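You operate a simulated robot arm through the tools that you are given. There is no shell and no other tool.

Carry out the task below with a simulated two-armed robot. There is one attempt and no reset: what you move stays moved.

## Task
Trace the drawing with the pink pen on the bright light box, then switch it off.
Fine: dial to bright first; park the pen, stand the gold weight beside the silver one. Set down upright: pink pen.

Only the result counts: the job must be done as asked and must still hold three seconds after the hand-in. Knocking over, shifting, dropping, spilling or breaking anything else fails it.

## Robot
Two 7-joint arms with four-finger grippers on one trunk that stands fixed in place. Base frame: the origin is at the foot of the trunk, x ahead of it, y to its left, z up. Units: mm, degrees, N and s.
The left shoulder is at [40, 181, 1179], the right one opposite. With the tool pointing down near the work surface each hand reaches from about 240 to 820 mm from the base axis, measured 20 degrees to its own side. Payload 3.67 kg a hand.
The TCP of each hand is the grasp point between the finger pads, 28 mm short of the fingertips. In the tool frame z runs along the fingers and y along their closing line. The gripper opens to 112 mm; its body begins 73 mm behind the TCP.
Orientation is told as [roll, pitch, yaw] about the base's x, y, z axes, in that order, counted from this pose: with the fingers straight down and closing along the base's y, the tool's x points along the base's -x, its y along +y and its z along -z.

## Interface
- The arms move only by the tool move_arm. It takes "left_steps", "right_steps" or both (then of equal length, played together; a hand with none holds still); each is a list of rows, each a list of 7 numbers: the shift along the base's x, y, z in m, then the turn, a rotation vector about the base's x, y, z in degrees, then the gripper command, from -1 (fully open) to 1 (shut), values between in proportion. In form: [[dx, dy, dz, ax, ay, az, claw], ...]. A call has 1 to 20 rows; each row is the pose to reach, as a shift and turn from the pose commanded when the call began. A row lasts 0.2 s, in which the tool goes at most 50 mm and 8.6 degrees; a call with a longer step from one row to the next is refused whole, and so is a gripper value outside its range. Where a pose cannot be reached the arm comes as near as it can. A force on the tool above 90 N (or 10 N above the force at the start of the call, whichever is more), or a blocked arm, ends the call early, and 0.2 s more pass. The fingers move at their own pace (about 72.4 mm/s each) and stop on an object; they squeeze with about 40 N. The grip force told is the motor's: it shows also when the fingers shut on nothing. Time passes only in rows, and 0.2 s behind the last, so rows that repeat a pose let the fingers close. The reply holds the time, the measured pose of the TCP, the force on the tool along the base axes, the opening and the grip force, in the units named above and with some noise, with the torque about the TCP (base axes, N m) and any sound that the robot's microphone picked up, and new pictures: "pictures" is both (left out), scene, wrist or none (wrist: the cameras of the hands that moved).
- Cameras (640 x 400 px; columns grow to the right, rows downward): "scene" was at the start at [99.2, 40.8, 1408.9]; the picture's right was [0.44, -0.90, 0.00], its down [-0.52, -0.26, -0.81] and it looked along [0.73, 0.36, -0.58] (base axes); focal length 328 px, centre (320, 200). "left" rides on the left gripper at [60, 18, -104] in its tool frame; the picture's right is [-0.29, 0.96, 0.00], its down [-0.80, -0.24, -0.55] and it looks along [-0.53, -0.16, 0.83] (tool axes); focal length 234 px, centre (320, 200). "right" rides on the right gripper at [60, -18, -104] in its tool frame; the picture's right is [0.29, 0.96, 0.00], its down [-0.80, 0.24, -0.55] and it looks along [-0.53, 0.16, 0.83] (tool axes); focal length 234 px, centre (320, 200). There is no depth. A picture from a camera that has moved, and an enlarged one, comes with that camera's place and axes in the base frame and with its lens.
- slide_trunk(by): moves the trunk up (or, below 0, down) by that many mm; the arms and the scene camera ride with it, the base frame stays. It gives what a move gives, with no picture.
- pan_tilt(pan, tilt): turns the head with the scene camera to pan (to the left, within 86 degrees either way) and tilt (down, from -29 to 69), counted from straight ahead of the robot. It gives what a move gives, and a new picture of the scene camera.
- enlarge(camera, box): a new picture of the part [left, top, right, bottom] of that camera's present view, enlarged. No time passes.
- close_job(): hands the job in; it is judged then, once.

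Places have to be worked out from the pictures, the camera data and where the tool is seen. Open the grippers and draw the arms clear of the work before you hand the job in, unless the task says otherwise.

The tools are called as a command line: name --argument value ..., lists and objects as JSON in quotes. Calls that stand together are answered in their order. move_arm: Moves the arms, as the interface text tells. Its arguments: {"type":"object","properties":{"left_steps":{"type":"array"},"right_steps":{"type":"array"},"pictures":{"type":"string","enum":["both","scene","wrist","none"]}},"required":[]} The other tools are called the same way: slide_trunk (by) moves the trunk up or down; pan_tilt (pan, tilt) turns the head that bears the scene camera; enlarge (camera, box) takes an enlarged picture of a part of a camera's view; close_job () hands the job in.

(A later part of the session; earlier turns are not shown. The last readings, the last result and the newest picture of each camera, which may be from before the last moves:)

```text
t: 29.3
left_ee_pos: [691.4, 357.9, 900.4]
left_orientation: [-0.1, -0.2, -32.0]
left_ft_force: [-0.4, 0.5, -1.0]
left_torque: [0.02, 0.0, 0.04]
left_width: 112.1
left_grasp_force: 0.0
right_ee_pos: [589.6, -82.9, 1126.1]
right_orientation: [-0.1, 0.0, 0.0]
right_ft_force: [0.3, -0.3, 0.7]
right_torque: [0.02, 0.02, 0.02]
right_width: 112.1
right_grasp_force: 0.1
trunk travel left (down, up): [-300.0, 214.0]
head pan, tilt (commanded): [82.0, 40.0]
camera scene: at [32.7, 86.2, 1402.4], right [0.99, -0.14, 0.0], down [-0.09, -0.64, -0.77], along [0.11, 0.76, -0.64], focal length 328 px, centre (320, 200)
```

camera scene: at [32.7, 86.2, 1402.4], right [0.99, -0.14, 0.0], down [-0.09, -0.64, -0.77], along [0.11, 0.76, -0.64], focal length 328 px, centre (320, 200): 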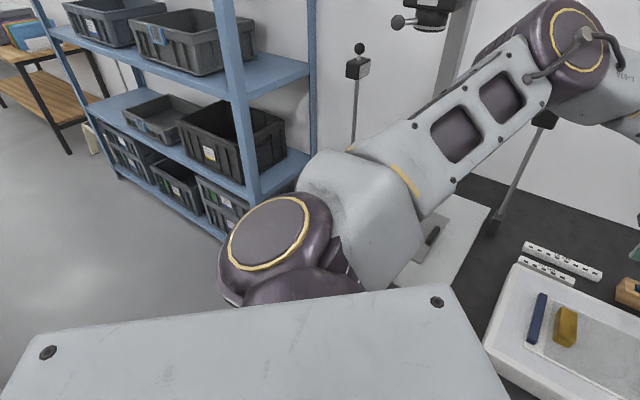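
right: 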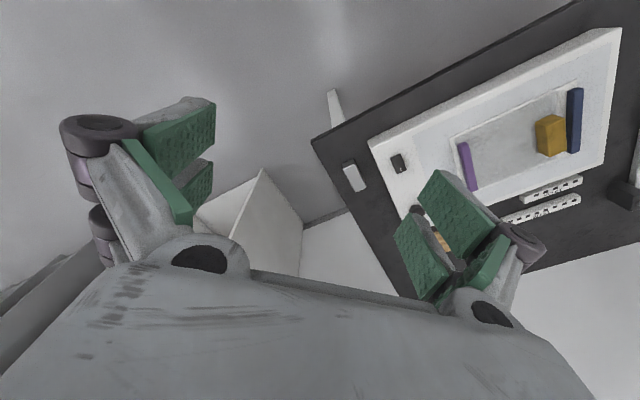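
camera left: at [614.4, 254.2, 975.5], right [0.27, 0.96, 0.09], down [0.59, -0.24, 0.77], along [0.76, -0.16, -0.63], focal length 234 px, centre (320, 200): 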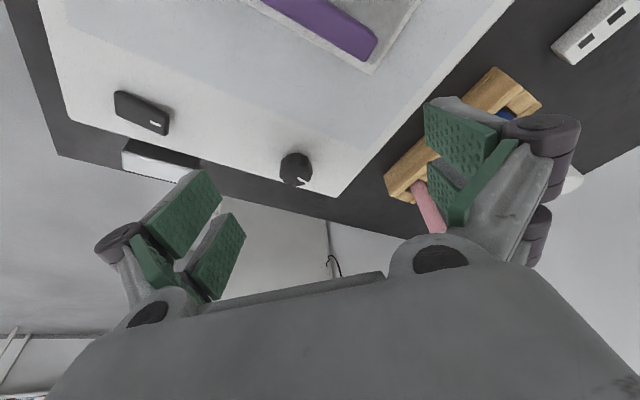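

All the limits so far fit one rule in the wrist's position relative to the shoulder, and the limit loosens at higher elevation. I'll try extending the arm high up, where it can nearly straighten, and then descend while extended so it takes a better posture.

pan_tilt --pan 30 --tilt 25

move_arm --left_steps '[[-0.01, -0.01, 0.04, 0, 0, 8, -1], [-0.01, -0.02, 0.08, 0, 0, 16, -1], [-0.01, -0.03, 0.12, 0, 0, 24, -1], [-0.01, -0.04, 0.16, 0, 0, 32, -1], [0.0, -0.04, 0.2, 0, 0, 32, -1], [0.0, -0.04, 0.24, 0, 0, 32, -1], [0.0, -0.04, 0.28, 0, 0, 32, -1], [0.0, -0.04, 0.32, 0, 0, 32, -1], [0.0, -0.04, 0.36, 0, 0, 32, -1], [0.02, -0.04, 0.38, 0, 0, 32, -1], [0.04, -0.05, 0.38, 0, 0, 32, -1], [0.06, -0.06, 0.38, 0, 0, 32, -1], [0.08, -0.07, 0.38, 0, 0, 32, -1]]' --pictures "scene"

```text
t: 30.5
left_ee_pos: [692.8, 358.0, 901.3]
left_orientation: [0.0, -0.2, -32.0]
left_ft_force: [-0.2, -0.1, -0.1]
left_torque: [0.03, 0.04, -0.02]
left_width: 111.9
left_grasp_force: 0.1
right_ee_pos: [589.9, -83.1, 1125.4]
right_orientation: [0.0, -0.1, -0.1]
right_ft_force: [-0.3, 0.2, 0.0]
right_torque: [0.0, -0.01, 0.04]
right_width: 111.7
right_grasp_force: 0.1
trunk travel left (down, up): [-300.0, 214.0]
head pan, tilt (commanded): [30.0, 25.0]
camera scene: at [100.5, 48.1, 1425.7], right [0.5, -0.87, 0.0], down [-0.37, -0.21, -0.91], along [0.78, 0.45, -0.42], focal length 328 px, centre (320, 200)
```

scene: 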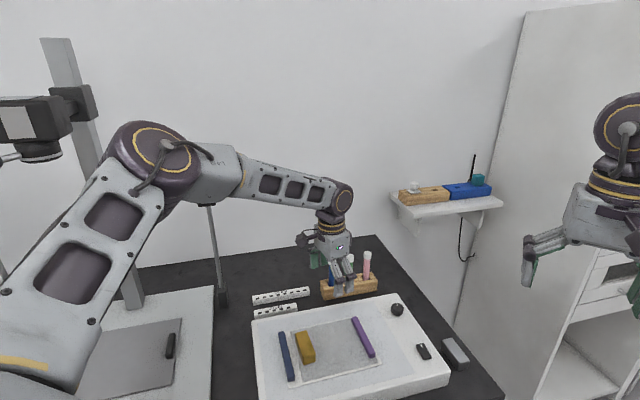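

```text
t: 33.3
left_ee_pos: [672.0, 325.2, 1262.0]
left_orientation: [-0.2, -0.1, 0.0]
left_ft_force: [-0.6, 0.7, -0.8]
left_torque: [0.01, 0.0, 0.01]
left_width: 112.0
left_grasp_force: 0.1
left hand out of reach, approached as far as the arm can: row 8, 9, 10, 11, 12, 13
right_ee_pos: [591.3, -83.2, 1124.2]
right_orientation: [0.1, -0.1, -0.1]
right_ft_force: [0.3, -0.5, -0.9]
right_torque: [0.01, 0.03, 0.0]
right_width: 112.2
right_grasp_force: 0.0
trunk travel left (down, up): [-300.0, 214.0]
head pan, tilt (commanded): [30.0, 25.0]
camera scene: at [101.0, 48.2, 1425.7], right [0.5, -0.87, 0.0], down [-0.37, -0.21, -0.91], along [0.78, 0.45, -0.42], focal length 328 px, centre (320, 200)
```

scene: 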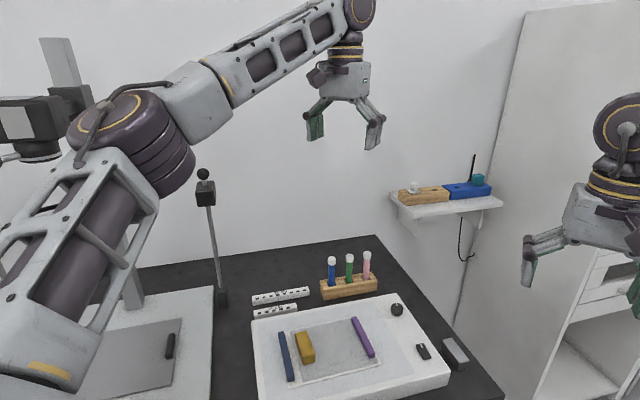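

The stops are consistent with the upper arm being held at a fixed direction, about azimuth 43° and elevation 10°. I'll test whether this depends on hand orientation by pointing the fingers forward and extending at mid height, clear of everything.

move_arm --left_steps '[[-0.02, 0.0, -0.04, 0, -8, 0, -1], [-0.04, 0.0, -0.08, 0, -16, 0, -1], [-0.05, 0.0, -0.12, 0, -24, 0, -1], [-0.05, 0.0, -0.16, 0, -32, 0, -1], [-0.04, 0.0, -0.2, 0, -40, 0, -1], [-0.02, 0.0, -0.22, 0, -48, 0, -1], [0.01, 0.0, -0.24, 0, -56, 0, -1], [0.04, 0.0, -0.25, 0, -64, 0, -1], [0.07, 0.0, -0.26, 0, -72, 0, -1], [0.1, 0.0, -0.26, 0, -80, 0, -1], [0.12, 0.0, -0.26, 0, -80, 0, -1], [0.14, 0.0, -0.26, 0, -80, 0, -1], [0.16, 0.0, -0.26, 0, -80, 0, -1], [0.18, 0.0, -0.26, 0, -80, 0, -1], [0.2, 0.0, -0.26, 0, -80, 0, -1]]' --pictures "scene"

```text
t: 36.5
left_ee_pos: [861.5, 333.7, 1008.8]
left_orientation: [-0.2, -80.0, 0.1]
left_ft_force: [-0.3, 0.7, 0.2]
left_torque: [-0.01, 0.01, -0.01]
left_width: 111.6
left_grasp_force: 0.1
left hand out of reach, approached as far as the arm can: row 15
right_ee_pos: [589.5, -83.1, 1126.6]
right_orientation: [0.0, 0.0, 0.0]
right_ft_force: [-0.2, 0.2, 0.6]
right_torque: [0.02, 0.01, 0.0]
right_width: 111.8
right_grasp_force: 0.1
trunk travel left (down, up): [-300.0, 214.0]
head pan, tilt (commanded): [30.0, 25.0]
camera scene: at [100.3, 48.3, 1425.7], right [0.5, -0.87, 0.0], down [-0.37, -0.21, -0.91], along [0.78, 0.45, -0.42], focal length 328 px, centre (320, 200)
```

scene: 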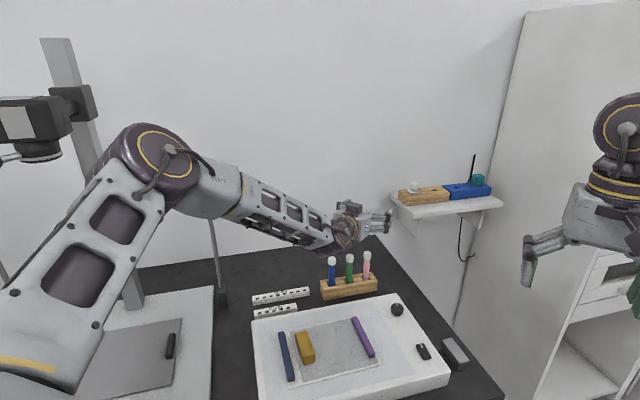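

The stop again matches the same shoulder limit exactly. To learn whether the upper arm can go lower at all, I'll test the mirrored right arm in the free space to the right, extending it far and low.

pan_tilt --pan -50 --tilt 35

move_arm --right_steps '[[-0.004, -0.04, -0.02, 0, 0, 0, -1], [-0.008, -0.08, -0.04, 0, 0, 0, -1], [-0.012, -0.12, -0.06, 0, 0, 0, -1], [-0.016, -0.16, -0.08, 0, 0, 0, -1], [-0.02, -0.2, -0.1, 0, 0, 0, -1], [-0.024, -0.24, -0.12, 0, 0, 0, -1], [-0.028, -0.28, -0.14, 0, 0, 0, -1], [-0.032, -0.32, -0.16, 0, 0, 0, -1], [-0.036, -0.36, -0.18, 0, 0, 0, -1], [-0.04, -0.4, -0.2, 0, 0, 0, -1], [-0.045, -0.44, -0.22, 0, 0, 0, -1], [-0.05, -0.48, -0.24, 0, 0, 0, -1], [-0.055, -0.52, -0.26, 0, 0, 0, -1], [-0.06, -0.56, -0.28, 0, 0, 0, -1], [-0.065, -0.6, -0.3, 0, 0, 0, -1], [-0.07, -0.63, -0.32, 0, 0, 0, -1], [-0.07, -0.657, -0.345, 0, 0, 0, -1]]' --pictures "scene"

```text
t: 38.0
left_ee_pos: [861.0, 334.0, 1008.0]
left_orientation: [0.0, -80.2, 0.1]
left_ft_force: [0.3, -0.2, -0.2]
left_torque: [0.03, 0.0, -0.01]
left_width: 112.3
left_grasp_force: 0.1
right_ee_pos: [588.6, -83.6, 1125.8]
right_orientation: [0.0, 0.0, 0.0]
right_ft_force: [0.4, 1.6, -0.1]
right_torque: [-0.03, -0.01, 0.0]
right_width: 111.9
right_grasp_force: 0.0
trunk travel left (down, up): [-300.0, 214.0]
head pan, tilt (commanded): [-50.0, 35.0]
camera scene: at [77.3, -65.5, 1410.0], right [-0.77, -0.64, 0.0], down [-0.37, 0.44, -0.82], along [0.53, -0.63, -0.57], focal length 328 px, centre (320, 200)
```

scene: 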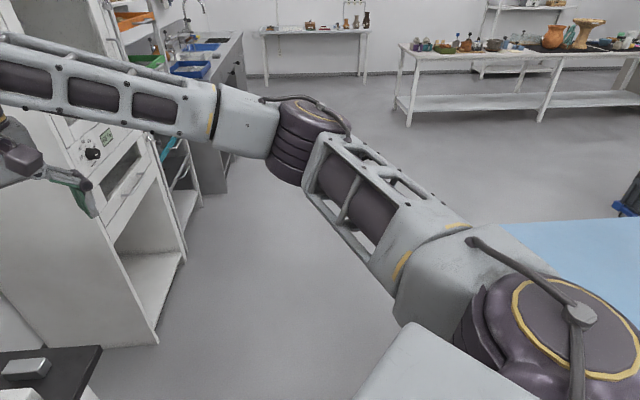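

```text
t: 41.6
left_ee_pos: [861.1, 334.3, 1008.7]
left_orientation: [0.0, -80.1, 0.0]
left_ft_force: [-0.7, 0.4, -0.4]
left_torque: [0.03, 0.03, 0.0]
left_width: 111.9
left_grasp_force: 0.1
right_ee_pos: [538.2, -570.4, 880.6]
right_orientation: [0.1, 0.0, -0.1]
right_ft_force: [0.4, 0.1, -0.4]
right_torque: [0.03, 0.02, -0.01]
right_width: 112.1
right_grasp_force: 0.1
right hand out of reach, approached as far as the arm can: row 13, 14, 15, 16, 17
trunk travel left (down, up): [-300.0, 214.0]
head pan, tilt (commanded): [-50.0, 35.0]
camera scene: at [77.3, -65.9, 1409.9], right [-0.77, -0.64, 0.0], down [-0.37, 0.44, -0.82], along [0.53, -0.63, -0.57], focal length 328 px, centre (320, 200)
```

scene: 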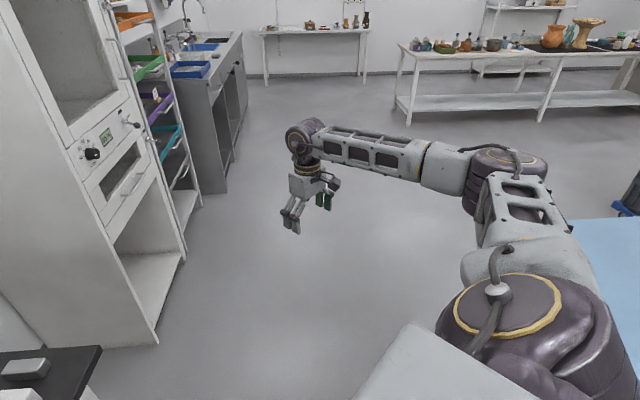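

The right arm also stops early here, in a different posture, so simple joint limits don't explain it. I'll probe single directions from this spot to see which are blocked.

move_arm --right_steps '[[0, 0, -0.03, 0, 0, 0, -1], [0, 0, -0.06, 0, 0, 0, -1], [0, 0, -0.09, 0, 0, 0, -1], [0, 0, -0.12, 0, 0, 0, -1], [0, 0, -0.12, 0, 0, 0, -1], [0, 0, -0.12, 0, 0, 0, -1]]' --pictures "none"

move_arm --right_steps '[[0.03, 0, 0, 0, 0, 0, -1], [0.06, 0, 0, 0, 0, 0, -1], [0.09, 0, 0, 0, 0, 0, -1], [0.12, 0, 0, 0, 0, 0, -1], [0.15, 0, 0, 0, 0, 0, -1], [0.18, 0, 0, 0, 0, 0, -1], [0.18, 0, 0, 0, 0, 0, -1]]' --pictures "scene"

```text
t: 43.0
left_ee_pos: [860.6, 336.1, 1008.6]
left_orientation: [0.0, -80.1, 0.1]
left_ft_force: [-0.4, -0.3, 0.5]
left_torque: [0.0, 0.01, 0.02]
left_width: 111.8
left_grasp_force: 0.0
right_ee_pos: [538.7, -563.6, 759.9]
right_orientation: [0.0, 0.0, -0.1]
right_ft_force: [0.6, 0.3, -0.1]
right_torque: [0.02, -0.05, -0.01]
right_width: 111.7
right_grasp_force: 0.1
trunk travel left (down, up): [-300.0, 214.0]
head pan, tilt (commanded): [-50.0, 35.0]
```

```text
t: 44.6
left_ee_pos: [861.4, 334.6, 1008.1]
left_orientation: [-0.3, -80.0, 0.3]
left_ft_force: [-0.4, 0.6, 0.1]
left_torque: [-0.01, 0.0, 0.01]
left_width: 111.9
left_grasp_force: 0.0
right_ee_pos: [603.8, -535.8, 786.8]
right_orientation: [0.0, 0.2, -0.1]
right_ft_force: [0.9, -0.5, 0.2]
right_torque: [0.02, -0.02, -0.01]
right_width: 111.9
right_grasp_force: 0.1
right hand out of reach, approached as far as the arm can: row 1, 2, 3, 4, 5, 6, 7
trunk travel left (down, up): [-300.0, 214.0]
head pan, tilt (commanded): [-50.0, 35.0]
camera scene: at [77.8, -64.8, 1410.0], right [-0.77, -0.64, 0.0], down [-0.37, 0.44, -0.82], along [0.53, -0.63, -0.57], focal length 328 px, centre (320, 200)
```

scene: 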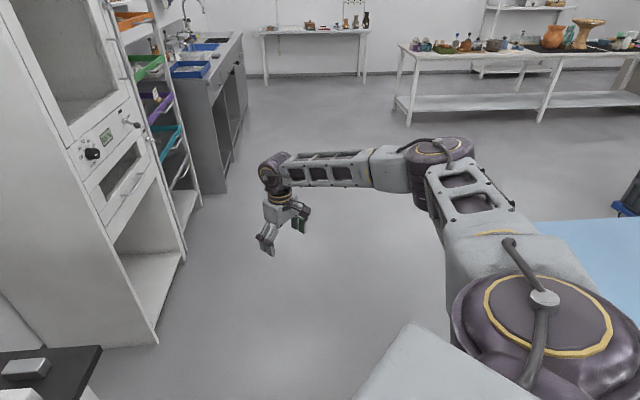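

Going down was free, so the limit depends on the path. I'll test whether the previously refused point (535, −603, 865) becomes reachable when approached from below.

move_arm --right_steps '[[-0.03, -0.015, -0.01, 0, 0, 0, -1], [-0.06, -0.03, -0.02, 0, 0, 0, -1], [-0.07, -0.05, -0.02, 0, 0, 0, -1], [-0.07, -0.067, -0.02, 0, 0, 0, -1], [-0.07, -0.067, 0.01, 0, 0, 0, -1], [-0.07, -0.067, 0.04, 0, 0, 0, -1], [-0.07, -0.067, 0.07, 0, 0, 0, -1], [-0.07, -0.067, 0.08, 0, 0, 0, -1], [-0.07, -0.067, 0.08, 0, 0, 0, -1]]' --pictures "scene"

```text
t: 46.6
left_ee_pos: [862.2, 335.7, 1007.9]
left_orientation: [0.0, -80.0, 0.0]
left_ft_force: [-0.4, 0.2, -0.7]
left_torque: [0.01, 0.01, 0.03]
left_width: 111.9
left_grasp_force: 0.1
right_ee_pos: [522.5, -590.3, 873.2]
right_orientation: [-0.7, -0.1, -1.1]
right_ft_force: [0.6, 0.3, -0.3]
right_torque: [-0.01, 0.0, -0.03]
right_width: 112.0
right_grasp_force: 0.1
right hand out of reach, approached as far as the arm can: row 3, 4, 5, 6, 7, 8, 9
trunk travel left (down, up): [-300.0, 214.0]
head pan, tilt (commanded): [-50.0, 35.0]
camera scene: at [77.9, -66.2, 1409.8], right [-0.77, -0.64, 0.0], down [-0.37, 0.44, -0.82], along [0.53, -0.63, -0.57], focal length 328 px, centre (320, 200)
```

scene: 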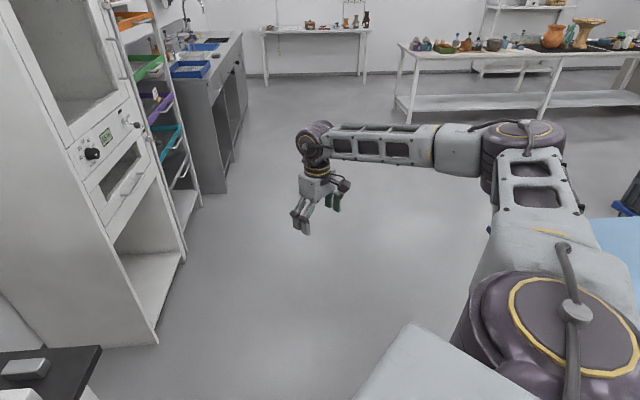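

The right-arm limit outward looks tied to the forearm direction and isn't symmetric with the left. I'll bring the right hand back near its start and probe inward over the silver weight and knob side, staying high.

move_arm --right_steps '[[0.005, 0.04, 0.02, 0, 0, 0, -1], [0.01, 0.08, 0.04, 0, 0, 0, -1], [0.015, 0.12, 0.06, 0, 0, 0, -1], [0.02, 0.16, 0.08, 0, 0, 0, -1], [0.025, 0.2, 0.1, 0, 0, 0, -1], [0.03, 0.24, 0.12, 0, 0, 0, -1], [0.035, 0.28, 0.14, 0, 0, 0, -1], [0.04, 0.32, 0.16, 0, 0, 0, -1], [0.045, 0.36, 0.18, 0, 0, 0, -1], [0.05, 0.4, 0.2, 0, 0, 0, -1], [0.06, 0.44, 0.22, 0, 0, 0, -1], [0.068, 0.47, 0.24, 0, 0, 0, -1], [0.068, 0.507, 0.252, 0, 0, 0, -1]]' --pictures "none"

move_arm --right_steps '[[0.02, 0.02, -0.03, 0, 0, 0, -1], [0.04, 0.04, -0.06, 0, 0, 0, -1], [0.06, 0.06, -0.09, 0, 0, 0, -1], [0.08, 0.08, -0.12, 0, 0, 0, -1], [0.1, 0.08, -0.15, 0, 0, 0, -1], [0.12, 0.08, -0.17, 0, 0, 0, -1], [0.14, 0.08, -0.17, 0, 0, 0, -1], [0.16, 0.08, -0.17, 0, 0, 0, -1]]' --pictures "none"

pan_tilt --pan 10 --tilt 30

```text
t: 49.4
left_ee_pos: [862.3, 335.2, 1007.5]
left_orientation: [-0.6, -80.2, 0.6]
left_ft_force: [0.5, 0.1, -1.0]
left_torque: [0.02, 0.0, 0.0]
left_width: 112.1
left_grasp_force: 0.0
right_ee_pos: [589.3, -83.6, 1124.8]
right_orientation: [-0.1, 0.1, -0.1]
right_ft_force: [0.1, 0.3, 0.6]
right_torque: [-0.06, -0.01, 0.0]
right_width: 111.9
right_grasp_force: 0.0
trunk travel left (down, up): [-300.0, 214.0]
head pan, tilt (commanded): [-50.0, 35.0]
```

```text
t: 51.2
left_ee_pos: [861.4, 336.6, 1006.8]
left_orientation: [-0.7, -80.1, 0.8]
left_ft_force: [-0.1, 1.2, -1.4]
left_torque: [0.0, -0.02, -0.07]
left_width: 112.1
left_grasp_force: 0.0
right_ee_pos: [748.3, -4.5, 954.0]
right_orientation: [-0.2, 0.0, -0.1]
right_ft_force: [1.2, -0.5, -0.3]
right_torque: [0.07, 0.03, -0.01]
right_width: 112.0
right_grasp_force: 0.1
trunk travel left (down, up): [-300.0, 214.0]
head pan, tilt (commanded): [-50.0, 35.0]
```

```text
t: 52.5
left_ee_pos: [860.5, 335.1, 1008.1]
left_orientation: [0.0, -80.1, -0.1]
left_ft_force: [0.3, -0.1, 0.3]
left_torque: [0.0, 0.01, 0.0]
left_width: 112.2
left_grasp_force: 0.0
right_ee_pos: [748.1, -3.4, 952.4]
right_orientation: [0.0, 0.0, 0.1]
right_ft_force: [-0.8, 0.6, -0.5]
right_torque: [0.0, -0.02, 0.02]
right_width: 112.0
right_grasp_force: 0.0
trunk travel left (down, up): [-300.0, 214.0]
head pan, tilt (commanded): [10.0, 30.0]
camera scene: at [109.8, 17.5, 1417.7], right [0.17, -0.98, 0.0], down [-0.49, -0.09, -0.87], along [0.85, 0.15, -0.5], focal length 328 px, centre (320, 200)
```

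scene: 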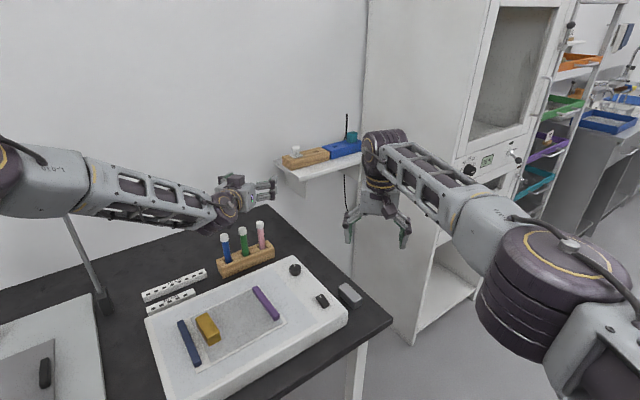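

The right arm reaches (748, −4, 954) easily, so it is the better arm for this side. I'll retract the left hand to its starting place first, to give the right arm room.

move_arm --left_steps '[[-0.04, 0.01, 0.01, 0, 8, 0, -1], [-0.08, 0.03, 0.02, 0, 16, 0, -1], [-0.12, 0.05, 0.03, 0, 24, 0, -1], [-0.16, 0.07, 0.04, 0, 32, 0, -1], [-0.2, 0.09, 0.05, 0, 40, 0, -1], [-0.24, 0.11, 0.06, 0, 48, 0, -1], [-0.28, 0.13, 0.08, 0, 56, 0, -1], [-0.31, 0.15, 0.1, 0, 64, 0, -1], [-0.34, 0.15, 0.12, 0, 72, 0, -1], [-0.343, 0.152, 0.12, 0, 80, 0, -1]]' --pictures "none"

move_arm --right_steps '[[0.0, 0.03, -0.01, 0, 0, 0, -1], [0.0, 0.06, -0.02, 0, 0, 0, -1], [0.0, 0.09, -0.03, 0, 0, 0, -1], [0.0, 0.12, -0.04, 0, 0, 0, -1], [0.0, 0.15, -0.05, 0, 0, 0, -1], [0.01, 0.18, -0.06, 0, 0, 0, -1], [0.018, 0.204, -0.07, 0, 0, 0, -1]]' --pictures "both"

```text
t: 54.7
left_ee_pos: [520.6, 484.5, 1129.9]
left_orientation: [0.0, 0.1, -0.1]
left_ft_force: [1.0, 0.0, 0.4]
left_torque: [-0.01, 0.05, 0.02]
left_width: 111.9
left_grasp_force: 0.0
right_ee_pos: [750.2, -5.3, 951.3]
right_orientation: [-0.1, 0.1, 0.1]
right_ft_force: [1.2, -0.4, 0.6]
right_torque: [0.0, -0.01, 0.01]
right_width: 111.9
right_grasp_force: 0.1
trunk travel left (down, up): [-300.0, 214.0]
head pan, tilt (commanded): [10.0, 30.0]
```

```text
t: 56.3
left_ee_pos: [519.7, 485.4, 1128.6]
left_orientation: [-0.1, -0.1, 0.1]
left_ft_force: [-0.7, 0.4, -0.5]
left_torque: [-0.04, 0.03, 0.0]
left_width: 112.2
left_grasp_force: 0.1
right_ee_pos: [677.4, 138.7, 908.6]
right_orientation: [-0.1, 0.0, -0.2]
right_ft_force: [1.0, -1.0, -0.2]
right_torque: [0.13, 0.05, -0.02]
right_width: 112.1
right_grasp_force: 0.1
right hand out of reach, approached as far as the arm can: row 1, 2, 3, 4, 5, 6, 7
trunk travel left (down, up): [-300.0, 214.0]
head pan, tilt (commanded): [10.0, 30.0]
camera scene: at [109.4, 18.8, 1417.8], right [0.17, -0.98, 0.0], down [-0.49, -0.09, -0.87], along [0.85, 0.15, -0.5], focal length 328 px, centre (320, 200)
camera right: at [618.0, 119.9, 1012.2], right [-0.29, 0.96, 0.0], down [0.8, 0.24, 0.55], along [0.53, 0.16, -0.83], focal length 234 px, centre (320, 200)
```

scene: 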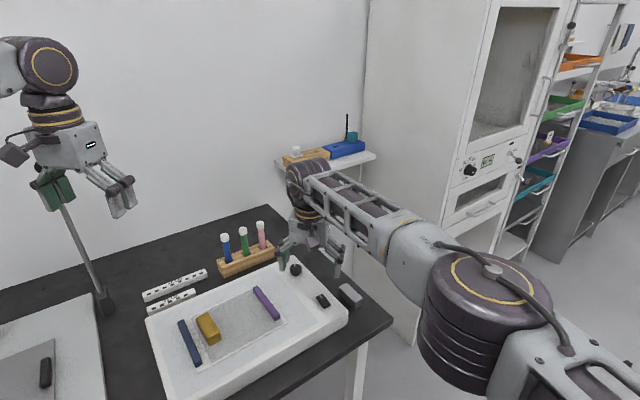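
right: 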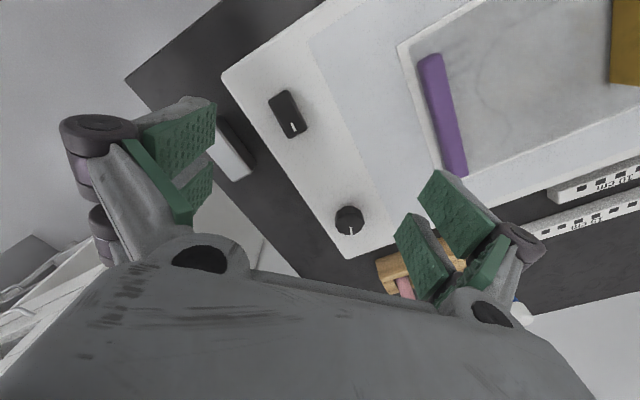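

The right arm can get to (677, 139, 909) with the tool down, and with some tilt it should reach the knob, switch and silver weight. I'll enlarge the right wrist view to measure these.

enlarge --camera "right" --box '[200, 60, 400, 185]'

enlarge --camera "right" --box '[310, 190, 420, 260]'

enlarge --camera "right" --box '[390, 0, 640, 180]'

enlarge --camera "scene" --box '[140, 210, 400, 400]'

```text
3.20 times, centred on (300, 122) of right
camera zoom: at [618.0, 119.9, 1012.2], right [-0.29, 0.96, 0.0], down [0.8, 0.24, 0.55], along [0.53, 0.16, -0.83], focal length 749 px, centre (384, 448)
```

zoom: 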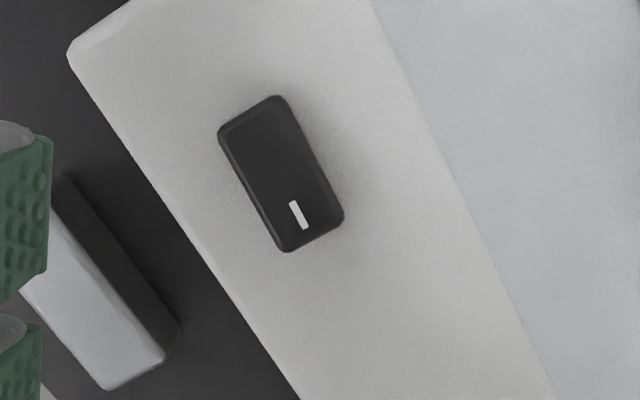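

```text
5.71 times, centred on (365, 225) of right
camera zoom: at [618.0, 119.9, 1012.2], right [-0.29, 0.96, 0.0], down [0.8, 0.24, 0.55], along [0.53, 0.16, -0.83], focal length 1338 px, centre (63, 57)
```

zoom: 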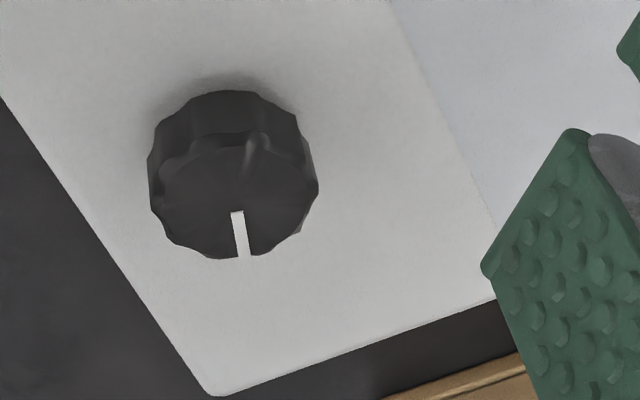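

```text
2.22 times, centred on (515, 90) of right
camera zoom: at [618.0, 119.9, 1012.2], right [-0.29, 0.96, 0.0], down [0.8, 0.24, 0.55], along [0.53, 0.16, -0.83], focal length 520 px, centre (-113, 444)
```

zoom: 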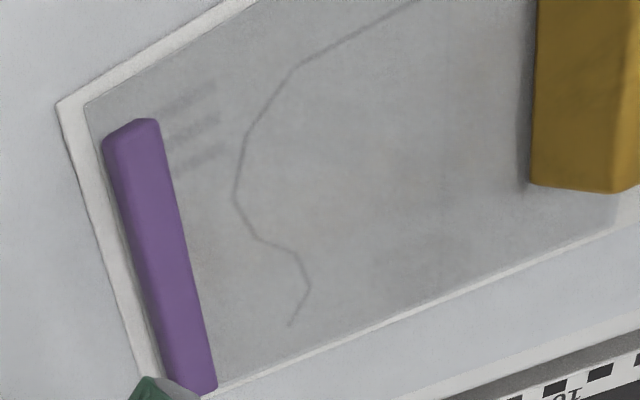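

```text
2.11 times, centred on (270, 305) of scene
camera zoom: at [109.4, 18.8, 1417.8], right [0.17, -0.98, 0.0], down [-0.49, -0.09, -0.87], along [0.85, 0.15, -0.5], focal length 692 px, centre (425, -21)
```

zoom: 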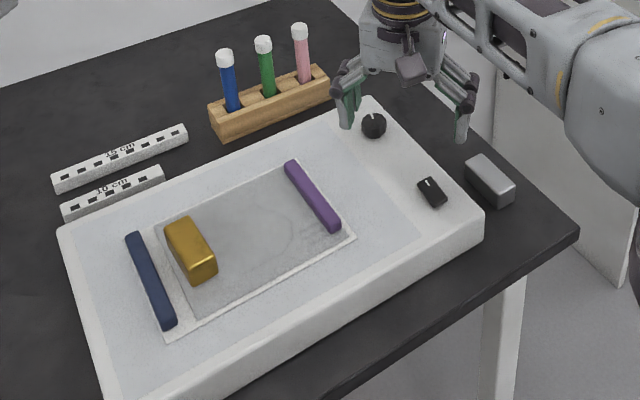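

The measurements give the knob at about (769, 201) with top near z 808 and radius 16, the rocker switch centred at (676, 108) with its mark at the far end, and the box top near z 785. I'll pull the right hand back and up, and tilt and yaw it, so that I can lower the trunk and reach the knob at a 45° tilt.

move_arm --right_steps '[[-0.01, -0.015, 0.03, 0, 0, 0, -1], [-0.02, -0.03, 0.06, 0, 0, 0, -1], [-0.03, -0.045, 0.1, 0, 0, 0, -1], [-0.037, -0.059, 0.14, 0, 0, 0, -1], [-0.037, -0.059, 0.18, 0, 0, 0, -1], [-0.037, -0.059, 0.22, 0, 0, 0, -1], [-0.037, -0.059, 0.22, 0, -8, 0, -1], [-0.037, -0.059, 0.22, 0, -16, 0, -1], [-0.037, -0.059, 0.22, 0, -24, 0, -1], [-0.037, -0.059, 0.22, 0, -32, 0, -1], [-0.037, -0.059, 0.22, 0, -40, 0, -1], [-0.037, -0.059, 0.22, 0, -45, 0, -1]]' --pictures "none"

move_arm --right_steps '[[0, 0, 0, 0, 0, 8, -1], [0, 0, 0, 0, 0, 16, -1], [0, 0, 0, 0, 0, 24, -1], [0, 0, 0, 0, 0, 32, -1], [0, 0, 0, 0, 0, 40, -1], [0, 0, 0, 0, 0, 48, -1], [0, 0, 0, 0, 0, 55, -1]]' --pictures "none"

slide_trunk --by -230

pan_tilt --pan 20 --tilt 35

```text
t: 58.9
left_ee_pos: [519.0, 485.1, 1129.6]
left_orientation: [0.1, 0.0, 0.0]
left_ft_force: [-0.4, 0.1, 0.1]
left_torque: [-0.01, 0.03, -0.01]
left_width: 111.8
left_grasp_force: 0.1
right_ee_pos: [642.9, 81.9, 1122.3]
right_orientation: [0.1, -45.1, -0.1]
right_ft_force: [0.1, -0.6, 0.1]
right_torque: [-0.01, -0.02, 0.0]
right_width: 112.1
right_grasp_force: 0.0
trunk travel left (down, up): [-300.0, 214.0]
head pan, tilt (commanded): [10.0, 30.0]
```

```text
t: 60.5
left_ee_pos: [519.1, 484.9, 1128.3]
left_orientation: [0.1, -0.1, 0.1]
left_ft_force: [0.1, 0.1, 0.1]
left_torque: [0.0, 0.03, 0.02]
left_width: 112.0
left_grasp_force: 0.0
right_ee_pos: [641.7, 83.4, 1123.4]
right_orientation: [0.1, -44.9, 55.1]
right_ft_force: [-0.1, -0.6, -0.1]
right_torque: [-0.01, 0.0, 0.0]
right_width: 112.0
right_grasp_force: 0.0
trunk travel left (down, up): [-300.0, 214.0]
head pan, tilt (commanded): [10.0, 30.0]
```

```text
t: 62.9
left_ee_pos: [519.8, 484.5, 899.2]
left_orientation: [0.0, -0.1, 0.0]
left_ft_force: [0.7, 0.6, 0.1]
left_torque: [-0.03, 0.0, 0.0]
left_width: 111.8
left_grasp_force: 0.1
right_ee_pos: [641.2, 82.8, 892.3]
right_orientation: [0.0, -44.9, 55.0]
right_ft_force: [-0.2, 0.2, -0.4]
right_torque: [0.0, -0.02, -0.02]
right_width: 112.2
right_grasp_force: 0.1
trunk travel left (down, up): [-70.0, 444.0]
head pan, tilt (commanded): [10.0, 30.0]
```

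```text
t: 63.6
left_ee_pos: [518.1, 485.2, 897.7]
left_orientation: [-0.1, -0.1, -0.1]
left_ft_force: [0.4, 0.2, -0.3]
left_torque: [0.03, 0.0, -0.01]
left_width: 111.7
left_grasp_force: 0.1
right_ee_pos: [643.0, 83.2, 892.1]
right_orientation: [0.0, -44.9, 54.8]
right_ft_force: [-0.1, 0.6, -0.8]
right_torque: [-0.01, -0.01, 0.01]
right_width: 112.1
right_grasp_force: 0.1
trunk travel left (down, up): [-70.0, 444.0]
head pan, tilt (commanded): [20.0, 35.0]
camera scene: at [103.4, 32.1, 1179.4], right [0.34, -0.94, 0.0], down [-0.54, -0.2, -0.82], along [0.77, 0.28, -0.57], focal length 328 px, centre (320, 200)
```

scene: 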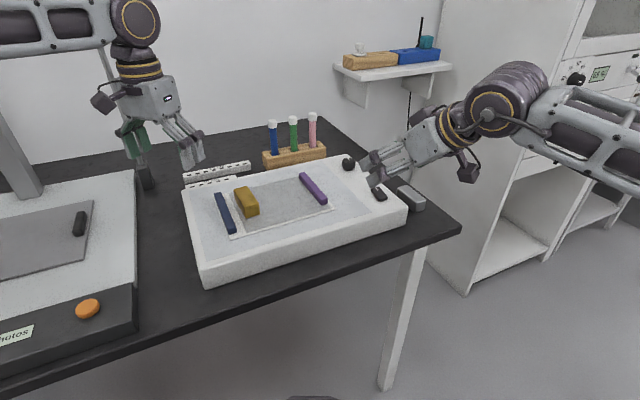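

The trunk is down and the right hand is tilted 45° pointing at azimuth 55°. Now I'll move it above the knob with the fingers partly open.

move_arm --right_steps '[[0.03, 0.03, 0.01, 0, 0, 0, -0.3], [0.06, 0.06, 0.01, 0, 0, 0, -0.1], [0.09, 0.09, 0.01, 0, 0, 0, -0.1], [0.127, 0.118, 0.008, 0, 0, 0, -0.1], [0.127, 0.118, 0.008, 0, 0, 0, -0.1]]' --pictures "both"

```text
t: 64.8
left_ee_pos: [519.5, 484.2, 898.9]
left_orientation: [0.0, -0.1, 0.0]
left_ft_force: [0.2, 0.1, 0.0]
left_torque: [-0.01, 0.0, 0.01]
left_width: 112.3
left_grasp_force: 0.1
right_ee_pos: [693.2, 135.3, 901.6]
right_orientation: [-0.1, -45.0, 54.8]
right_ft_force: [-0.3, 0.2, 0.9]
right_torque: [-0.03, -0.01, 0.04]
right_width: 61.7
right_grasp_force: 0.1
right hand out of reach, approached as far as the arm can: row 2, 3, 4, 5
trunk travel left (down, up): [-70.0, 444.0]
head pan, tilt (commanded): [20.0, 35.0]
camera scene: at [103.4, 32.1, 1179.3], right [0.34, -0.94, 0.0], down [-0.54, -0.2, -0.82], along [0.77, 0.28, -0.57], focal length 328 px, centre (320, 200)
camera right: at [641.9, 29.8, 931.6], right [-0.9, 0.39, -0.2], down [-0.1, 0.28, 0.96], along [0.42, 0.88, -0.21], focal length 234 px, centre (320, 200)
```

scene: 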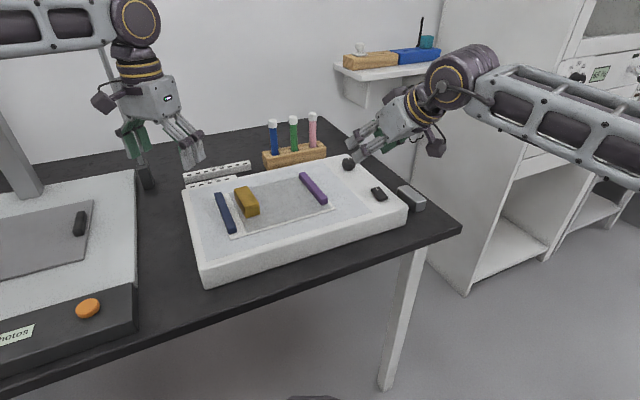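
right: 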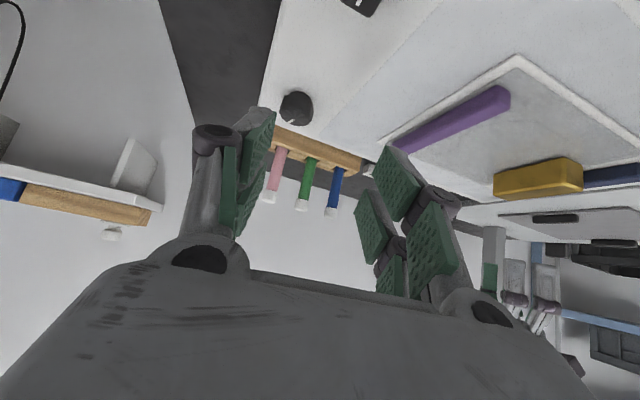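

The yaw of 55° seems to use up the wrist's range, stopping the hand at (693, 135). I'll reduce the yaw towards 15° and go on to the knob.

move_arm --right_steps '[[0.0, 0.0, 0.0, 0, 0, -8, -0.1], [0.0, 0.0, 0.0, 0, 0, -16, -0.1], [0.0, 0.0, 0.0, 0, 0, -24, -0.1], [0.0, 0.0, 0.0, 0, 0, -32, -0.1], [0.0, 0.0, 0.0, 0, 0, -40, -0.1], [0.02, 0.02, 0.0, 0, 0, -40, -0.1], [0.04, 0.035, 0.0, 0, 0, -40, -0.1], [0.06, 0.05, 0.0, 0, 0, -40, -0.1], [0.076, 0.066, 0.0, 0, 0, -40, -0.1]]' --pictures "both"

```text
t: 66.8
left_ee_pos: [519.4, 486.3, 897.2]
left_orientation: [-0.1, -0.1, 0.0]
left_ft_force: [-0.2, 0.1, 0.6]
left_torque: [-0.03, -0.02, -0.02]
left_width: 111.9
left_grasp_force: 0.0
right_ee_pos: [768.4, 200.0, 903.6]
right_orientation: [-0.1, -45.0, 15.1]
right_ft_force: [0.3, 0.3, 1.0]
right_torque: [-0.02, 0.03, 0.05]
right_width: 61.4
right_grasp_force: 0.1
trunk travel left (down, up): [-70.0, 444.0]
head pan, tilt (commanded): [20.0, 35.0]
camera scene: at [103.3, 33.0, 1179.3], right [0.34, -0.94, 0.0], down [-0.54, -0.2, -0.82], along [0.77, 0.28, -0.57], focal length 328 px, centre (320, 200)
camera right: at [661.7, 152.0, 933.7], right [-0.44, 0.87, -0.2], down [0.1, 0.28, 0.96], along [0.89, 0.4, -0.21], focal length 234 px, centre (320, 200)
```

scene: 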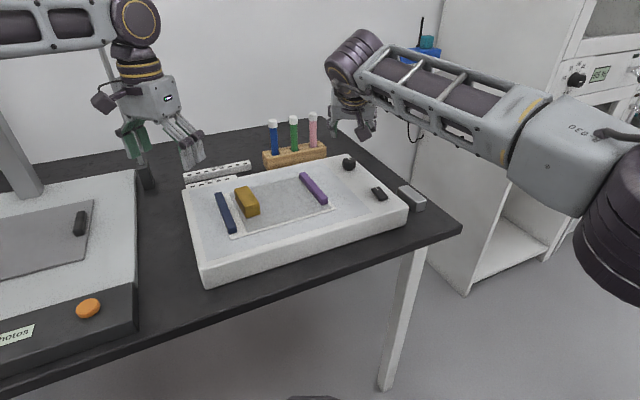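
right: 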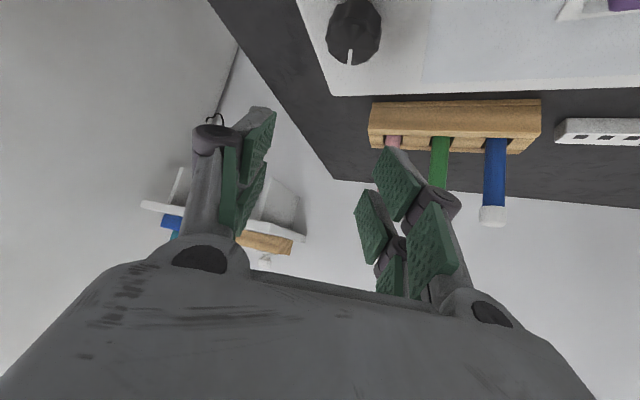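

The right hand is now exactly above the knob at (768, 200, 904), and the camera projection confirms the knob position to about 2 mm. I'll descend to about z 832 with the fingers straddling the knob.

move_arm --right_steps '[[0.0, 0.0, -0.025, 0, 0, 0, -0.1], [0.0, 0.0, -0.045, 0, 0, 0, -0.1], [0.0, 0.001, -0.06, 0, 0, 0, -0.1], [0.0, 0.001, -0.072, 0, 0, 0, -0.1]]' --pictures "both"

enlarge --camera "scene" --box '[320, 120, 410, 190]'

enlarge --camera "right" --box '[180, 0, 460, 200]'

```text
t: 67.8
left_ee_pos: [519.6, 484.8, 899.6]
left_orientation: [0.1, -0.1, 0.0]
left_ft_force: [-0.9, 0.4, -0.2]
left_torque: [0.01, 0.03, -0.02]
left_width: 111.8
left_grasp_force: 0.0
right_ee_pos: [765.3, 199.6, 829.4]
right_orientation: [0.0, -45.1, 14.9]
right_ft_force: [-0.2, -0.1, -0.1]
right_torque: [0.0, 0.03, -0.01]
right_width: 61.4
right_grasp_force: 0.1
trunk travel left (down, up): [-70.0, 444.0]
head pan, tilt (commanded): [20.0, 35.0]
camera scene: at [103.4, 32.0, 1179.3], right [0.34, -0.94, 0.0], down [-0.54, -0.2, -0.82], along [0.77, 0.28, -0.57], focal length 328 px, centre (320, 200)
camera right: at [659.3, 152.3, 860.0], right [-0.44, 0.87, -0.2], down [0.1, 0.28, 0.96], along [0.89, 0.4, -0.21], focal length 234 px, centre (320, 200)
```

scene: 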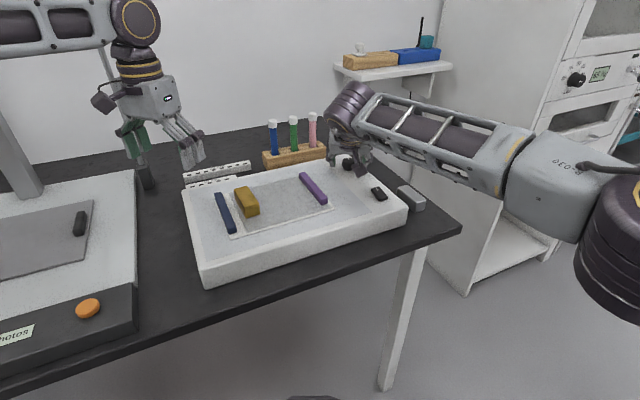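
right: 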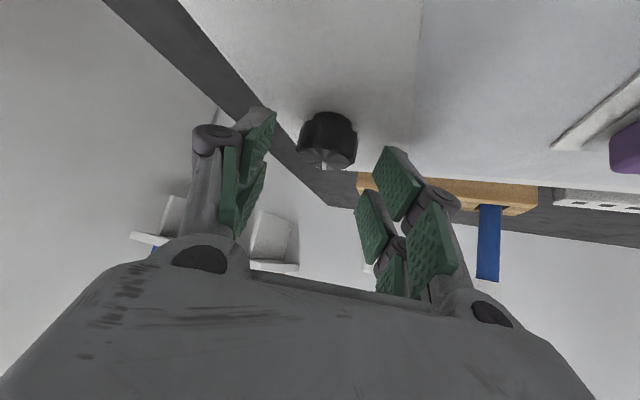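

```text
5.71 times, centred on (365, 155) of scene
camera zoom: at [103.4, 32.0, 1179.3], right [0.34, -0.94, 0.0], down [-0.54, -0.2, -0.82], along [0.77, 0.28, -0.57], focal length 1877 px, centre (63, 457)
```

zoom: 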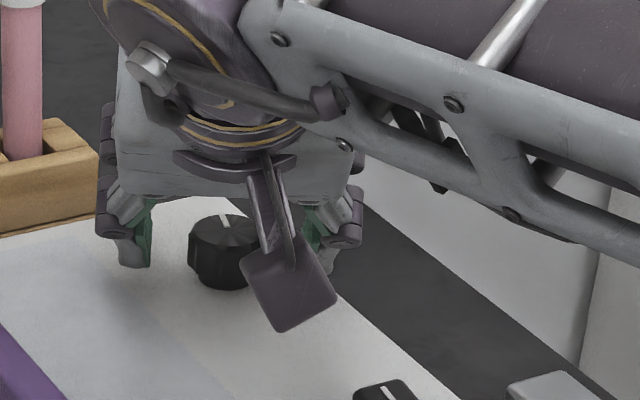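

```text
2.00 times, centred on (320, 100) of right
camera zoom: at [659.3, 152.3, 860.0], right [-0.44, 0.87, -0.2], down [0.1, 0.28, 0.96], along [0.89, 0.4, -0.21], focal length 468 px, centre (320, 400)
```

zoom: 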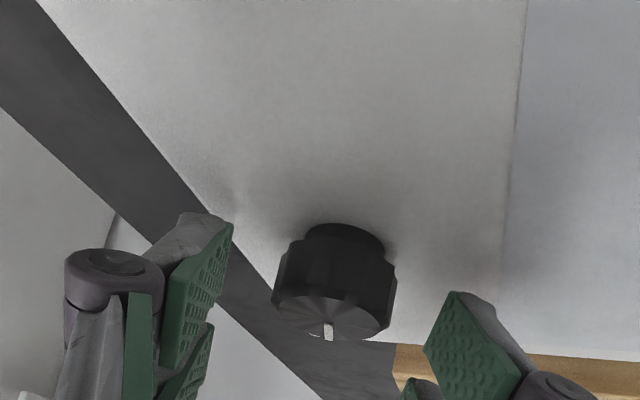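

The knob sits between the fingers: computed at (769.5, 201), with the TCP at about (767, 200). I'll lower 3 mm more, shift 2 mm forward, and close on the knob.

move_arm --right_steps '[[0.002, 0.001, -0.003, 0, 0, 0, -0.1], [0.002, 0.001, -0.003, 0, 0, 0, 0.2], [0.002, 0.001, -0.003, 0, 0, 0, 0.35], [0.002, 0.001, -0.003, 0, 0, 0, 0.5], [0.002, 0.001, -0.003, 0, 0, 0, 0.6]]' --pictures "wrist"

```text
t: 69.0
left_ee_pos: [518.3, 485.1, 899.1]
left_orientation: [0.1, -0.1, 0.1]
left_ft_force: [0.8, -0.1, 0.2]
left_torque: [-0.02, 0.0, -0.01]
left_width: 111.8
left_grasp_force: 0.2
right_ee_pos: [769.1, 199.9, 827.0]
right_orientation: [0.0, -45.0, 14.9]
right_ft_force: [0.7, -5.2, 1.2]
right_torque: [-0.25, 0.05, 0.0]
right_width: 31.3
right_grasp_force: 44.9
trunk travel left (down, up): [-70.0, 444.0]
head pan, tilt (commanded): [20.0, 35.0]
camera right: at [661.6, 152.4, 857.6], right [-0.44, 0.87, -0.2], down [0.1, 0.28, 0.96], along [0.89, 0.4, -0.21], focal length 234 px, centre (320, 200)
```

right: 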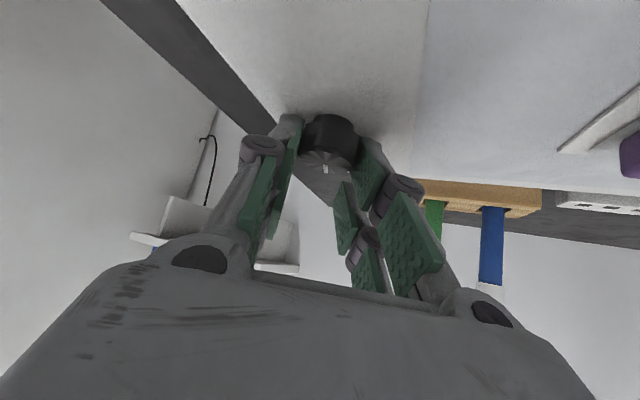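

The knob is gripped (width 31 mm, force 45 N) with only 5 N sideways. I'll turn it clockwise by 24° and look at the light and torque.

move_arm --right_steps '[[0, 0, 0, 0, 0, -6, 0.6], [0, 0, 0, 0, 0, -12, 0.6], [0, 0, 0, 0, 0, -18, 0.6], [0, 0, 0, 0, 0, -24, 0.6], [0, 0, 0, 0, 0, -24, 0.6]]' --pictures "both"

```text
t: 70.2
left_ee_pos: [519.8, 486.3, 897.5]
left_orientation: [0.0, -0.2, -0.1]
left_ft_force: [0.5, -0.3, -0.3]
left_torque: [0.01, 0.02, 0.05]
left_width: 111.9
left_grasp_force: 0.1
right_ee_pos: [762.0, 199.6, 826.1]
right_orientation: [0.5, -45.7, -8.9]
right_ft_force: [24.5, 23.5, 35.1]
right_torque: [-0.09, -1.23, 0.6]
right_width: 34.9
right_grasp_force: 16.4
right hand out of reach, approached as far as the arm can: row 4, 5
trunk travel left (down, up): [-70.0, 444.0]
head pan, tilt (commanded): [20.0, 35.0]
camera scene: at [103.8, 34.7, 1179.6], right [0.34, -0.94, 0.0], down [-0.54, -0.2, -0.82], along [0.77, 0.28, -0.57], focal length 328 px, centre (320, 200)
camera right: at [644.9, 198.3, 856.0], right [-0.06, 0.98, -0.2], down [0.19, 0.21, 0.96], along [0.98, 0.02, -0.2], focal length 234 px, centre (320, 200)
```

scene: 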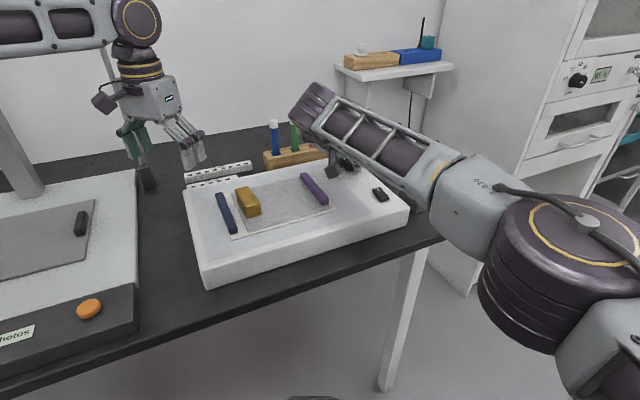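
right: 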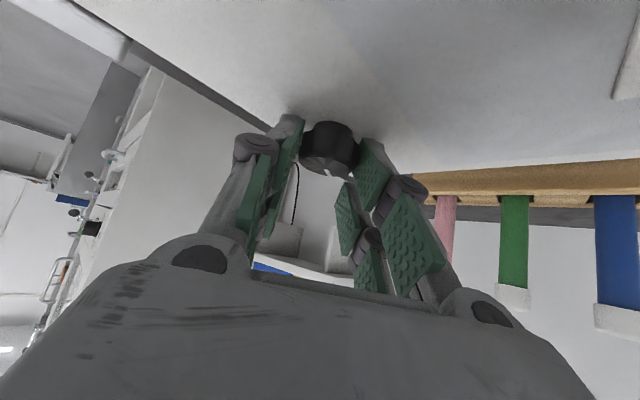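

The force has risen and the arm reached its limit at row 4, with the forearm swung low on the right. Before moving I'll check closely whether the forearm is near the silver weight, and the knob's state.

enlarge --camera "scene" --box '[330, 130, 460, 230]'

enlarge --camera "right" --box '[240, 100, 400, 200]'

enlarge --camera "scene" --box '[180, 150, 340, 260]'

```text
4.00 times, centred on (395, 180) of scene
camera zoom: at [103.8, 34.7, 1179.6], right [0.34, -0.94, 0.0], down [-0.54, -0.2, -0.82], along [0.77, 0.28, -0.57], focal length 1314 px, centre (20, 280)
```

zoom: 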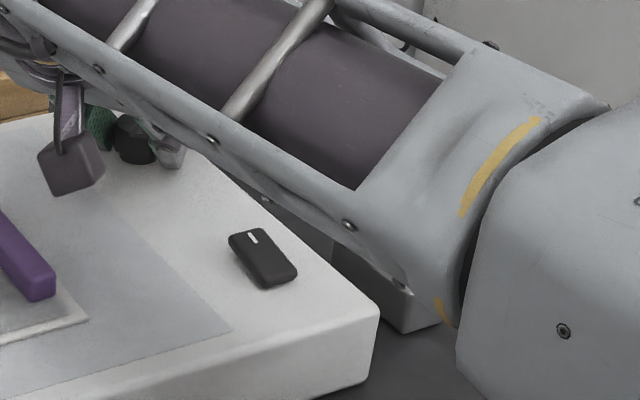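

```text
4.00 times, centred on (320, 150) of right
camera zoom: at [644.9, 198.3, 856.0], right [-0.06, 0.98, -0.2], down [0.19, 0.21, 0.96], along [0.98, 0.02, -0.2], focal length 937 px, centre (320, 400)
```

zoom: 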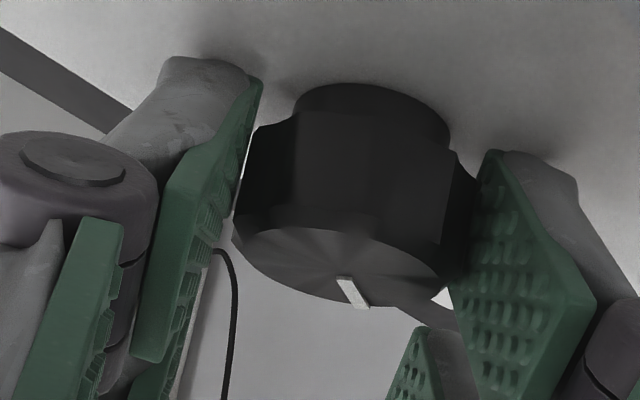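

```text
3.64 times, centred on (260, 205) of scene
camera zoom: at [103.8, 34.7, 1179.6], right [0.34, -0.94, 0.0], down [-0.54, -0.2, -0.82], along [0.77, 0.28, -0.57], focal length 1194 px, centre (538, 182)
```

zoom: 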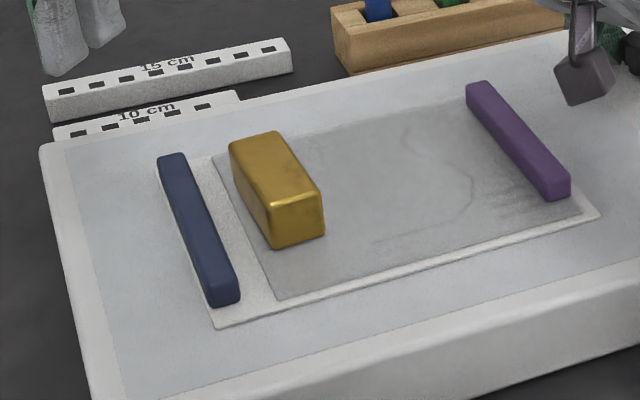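

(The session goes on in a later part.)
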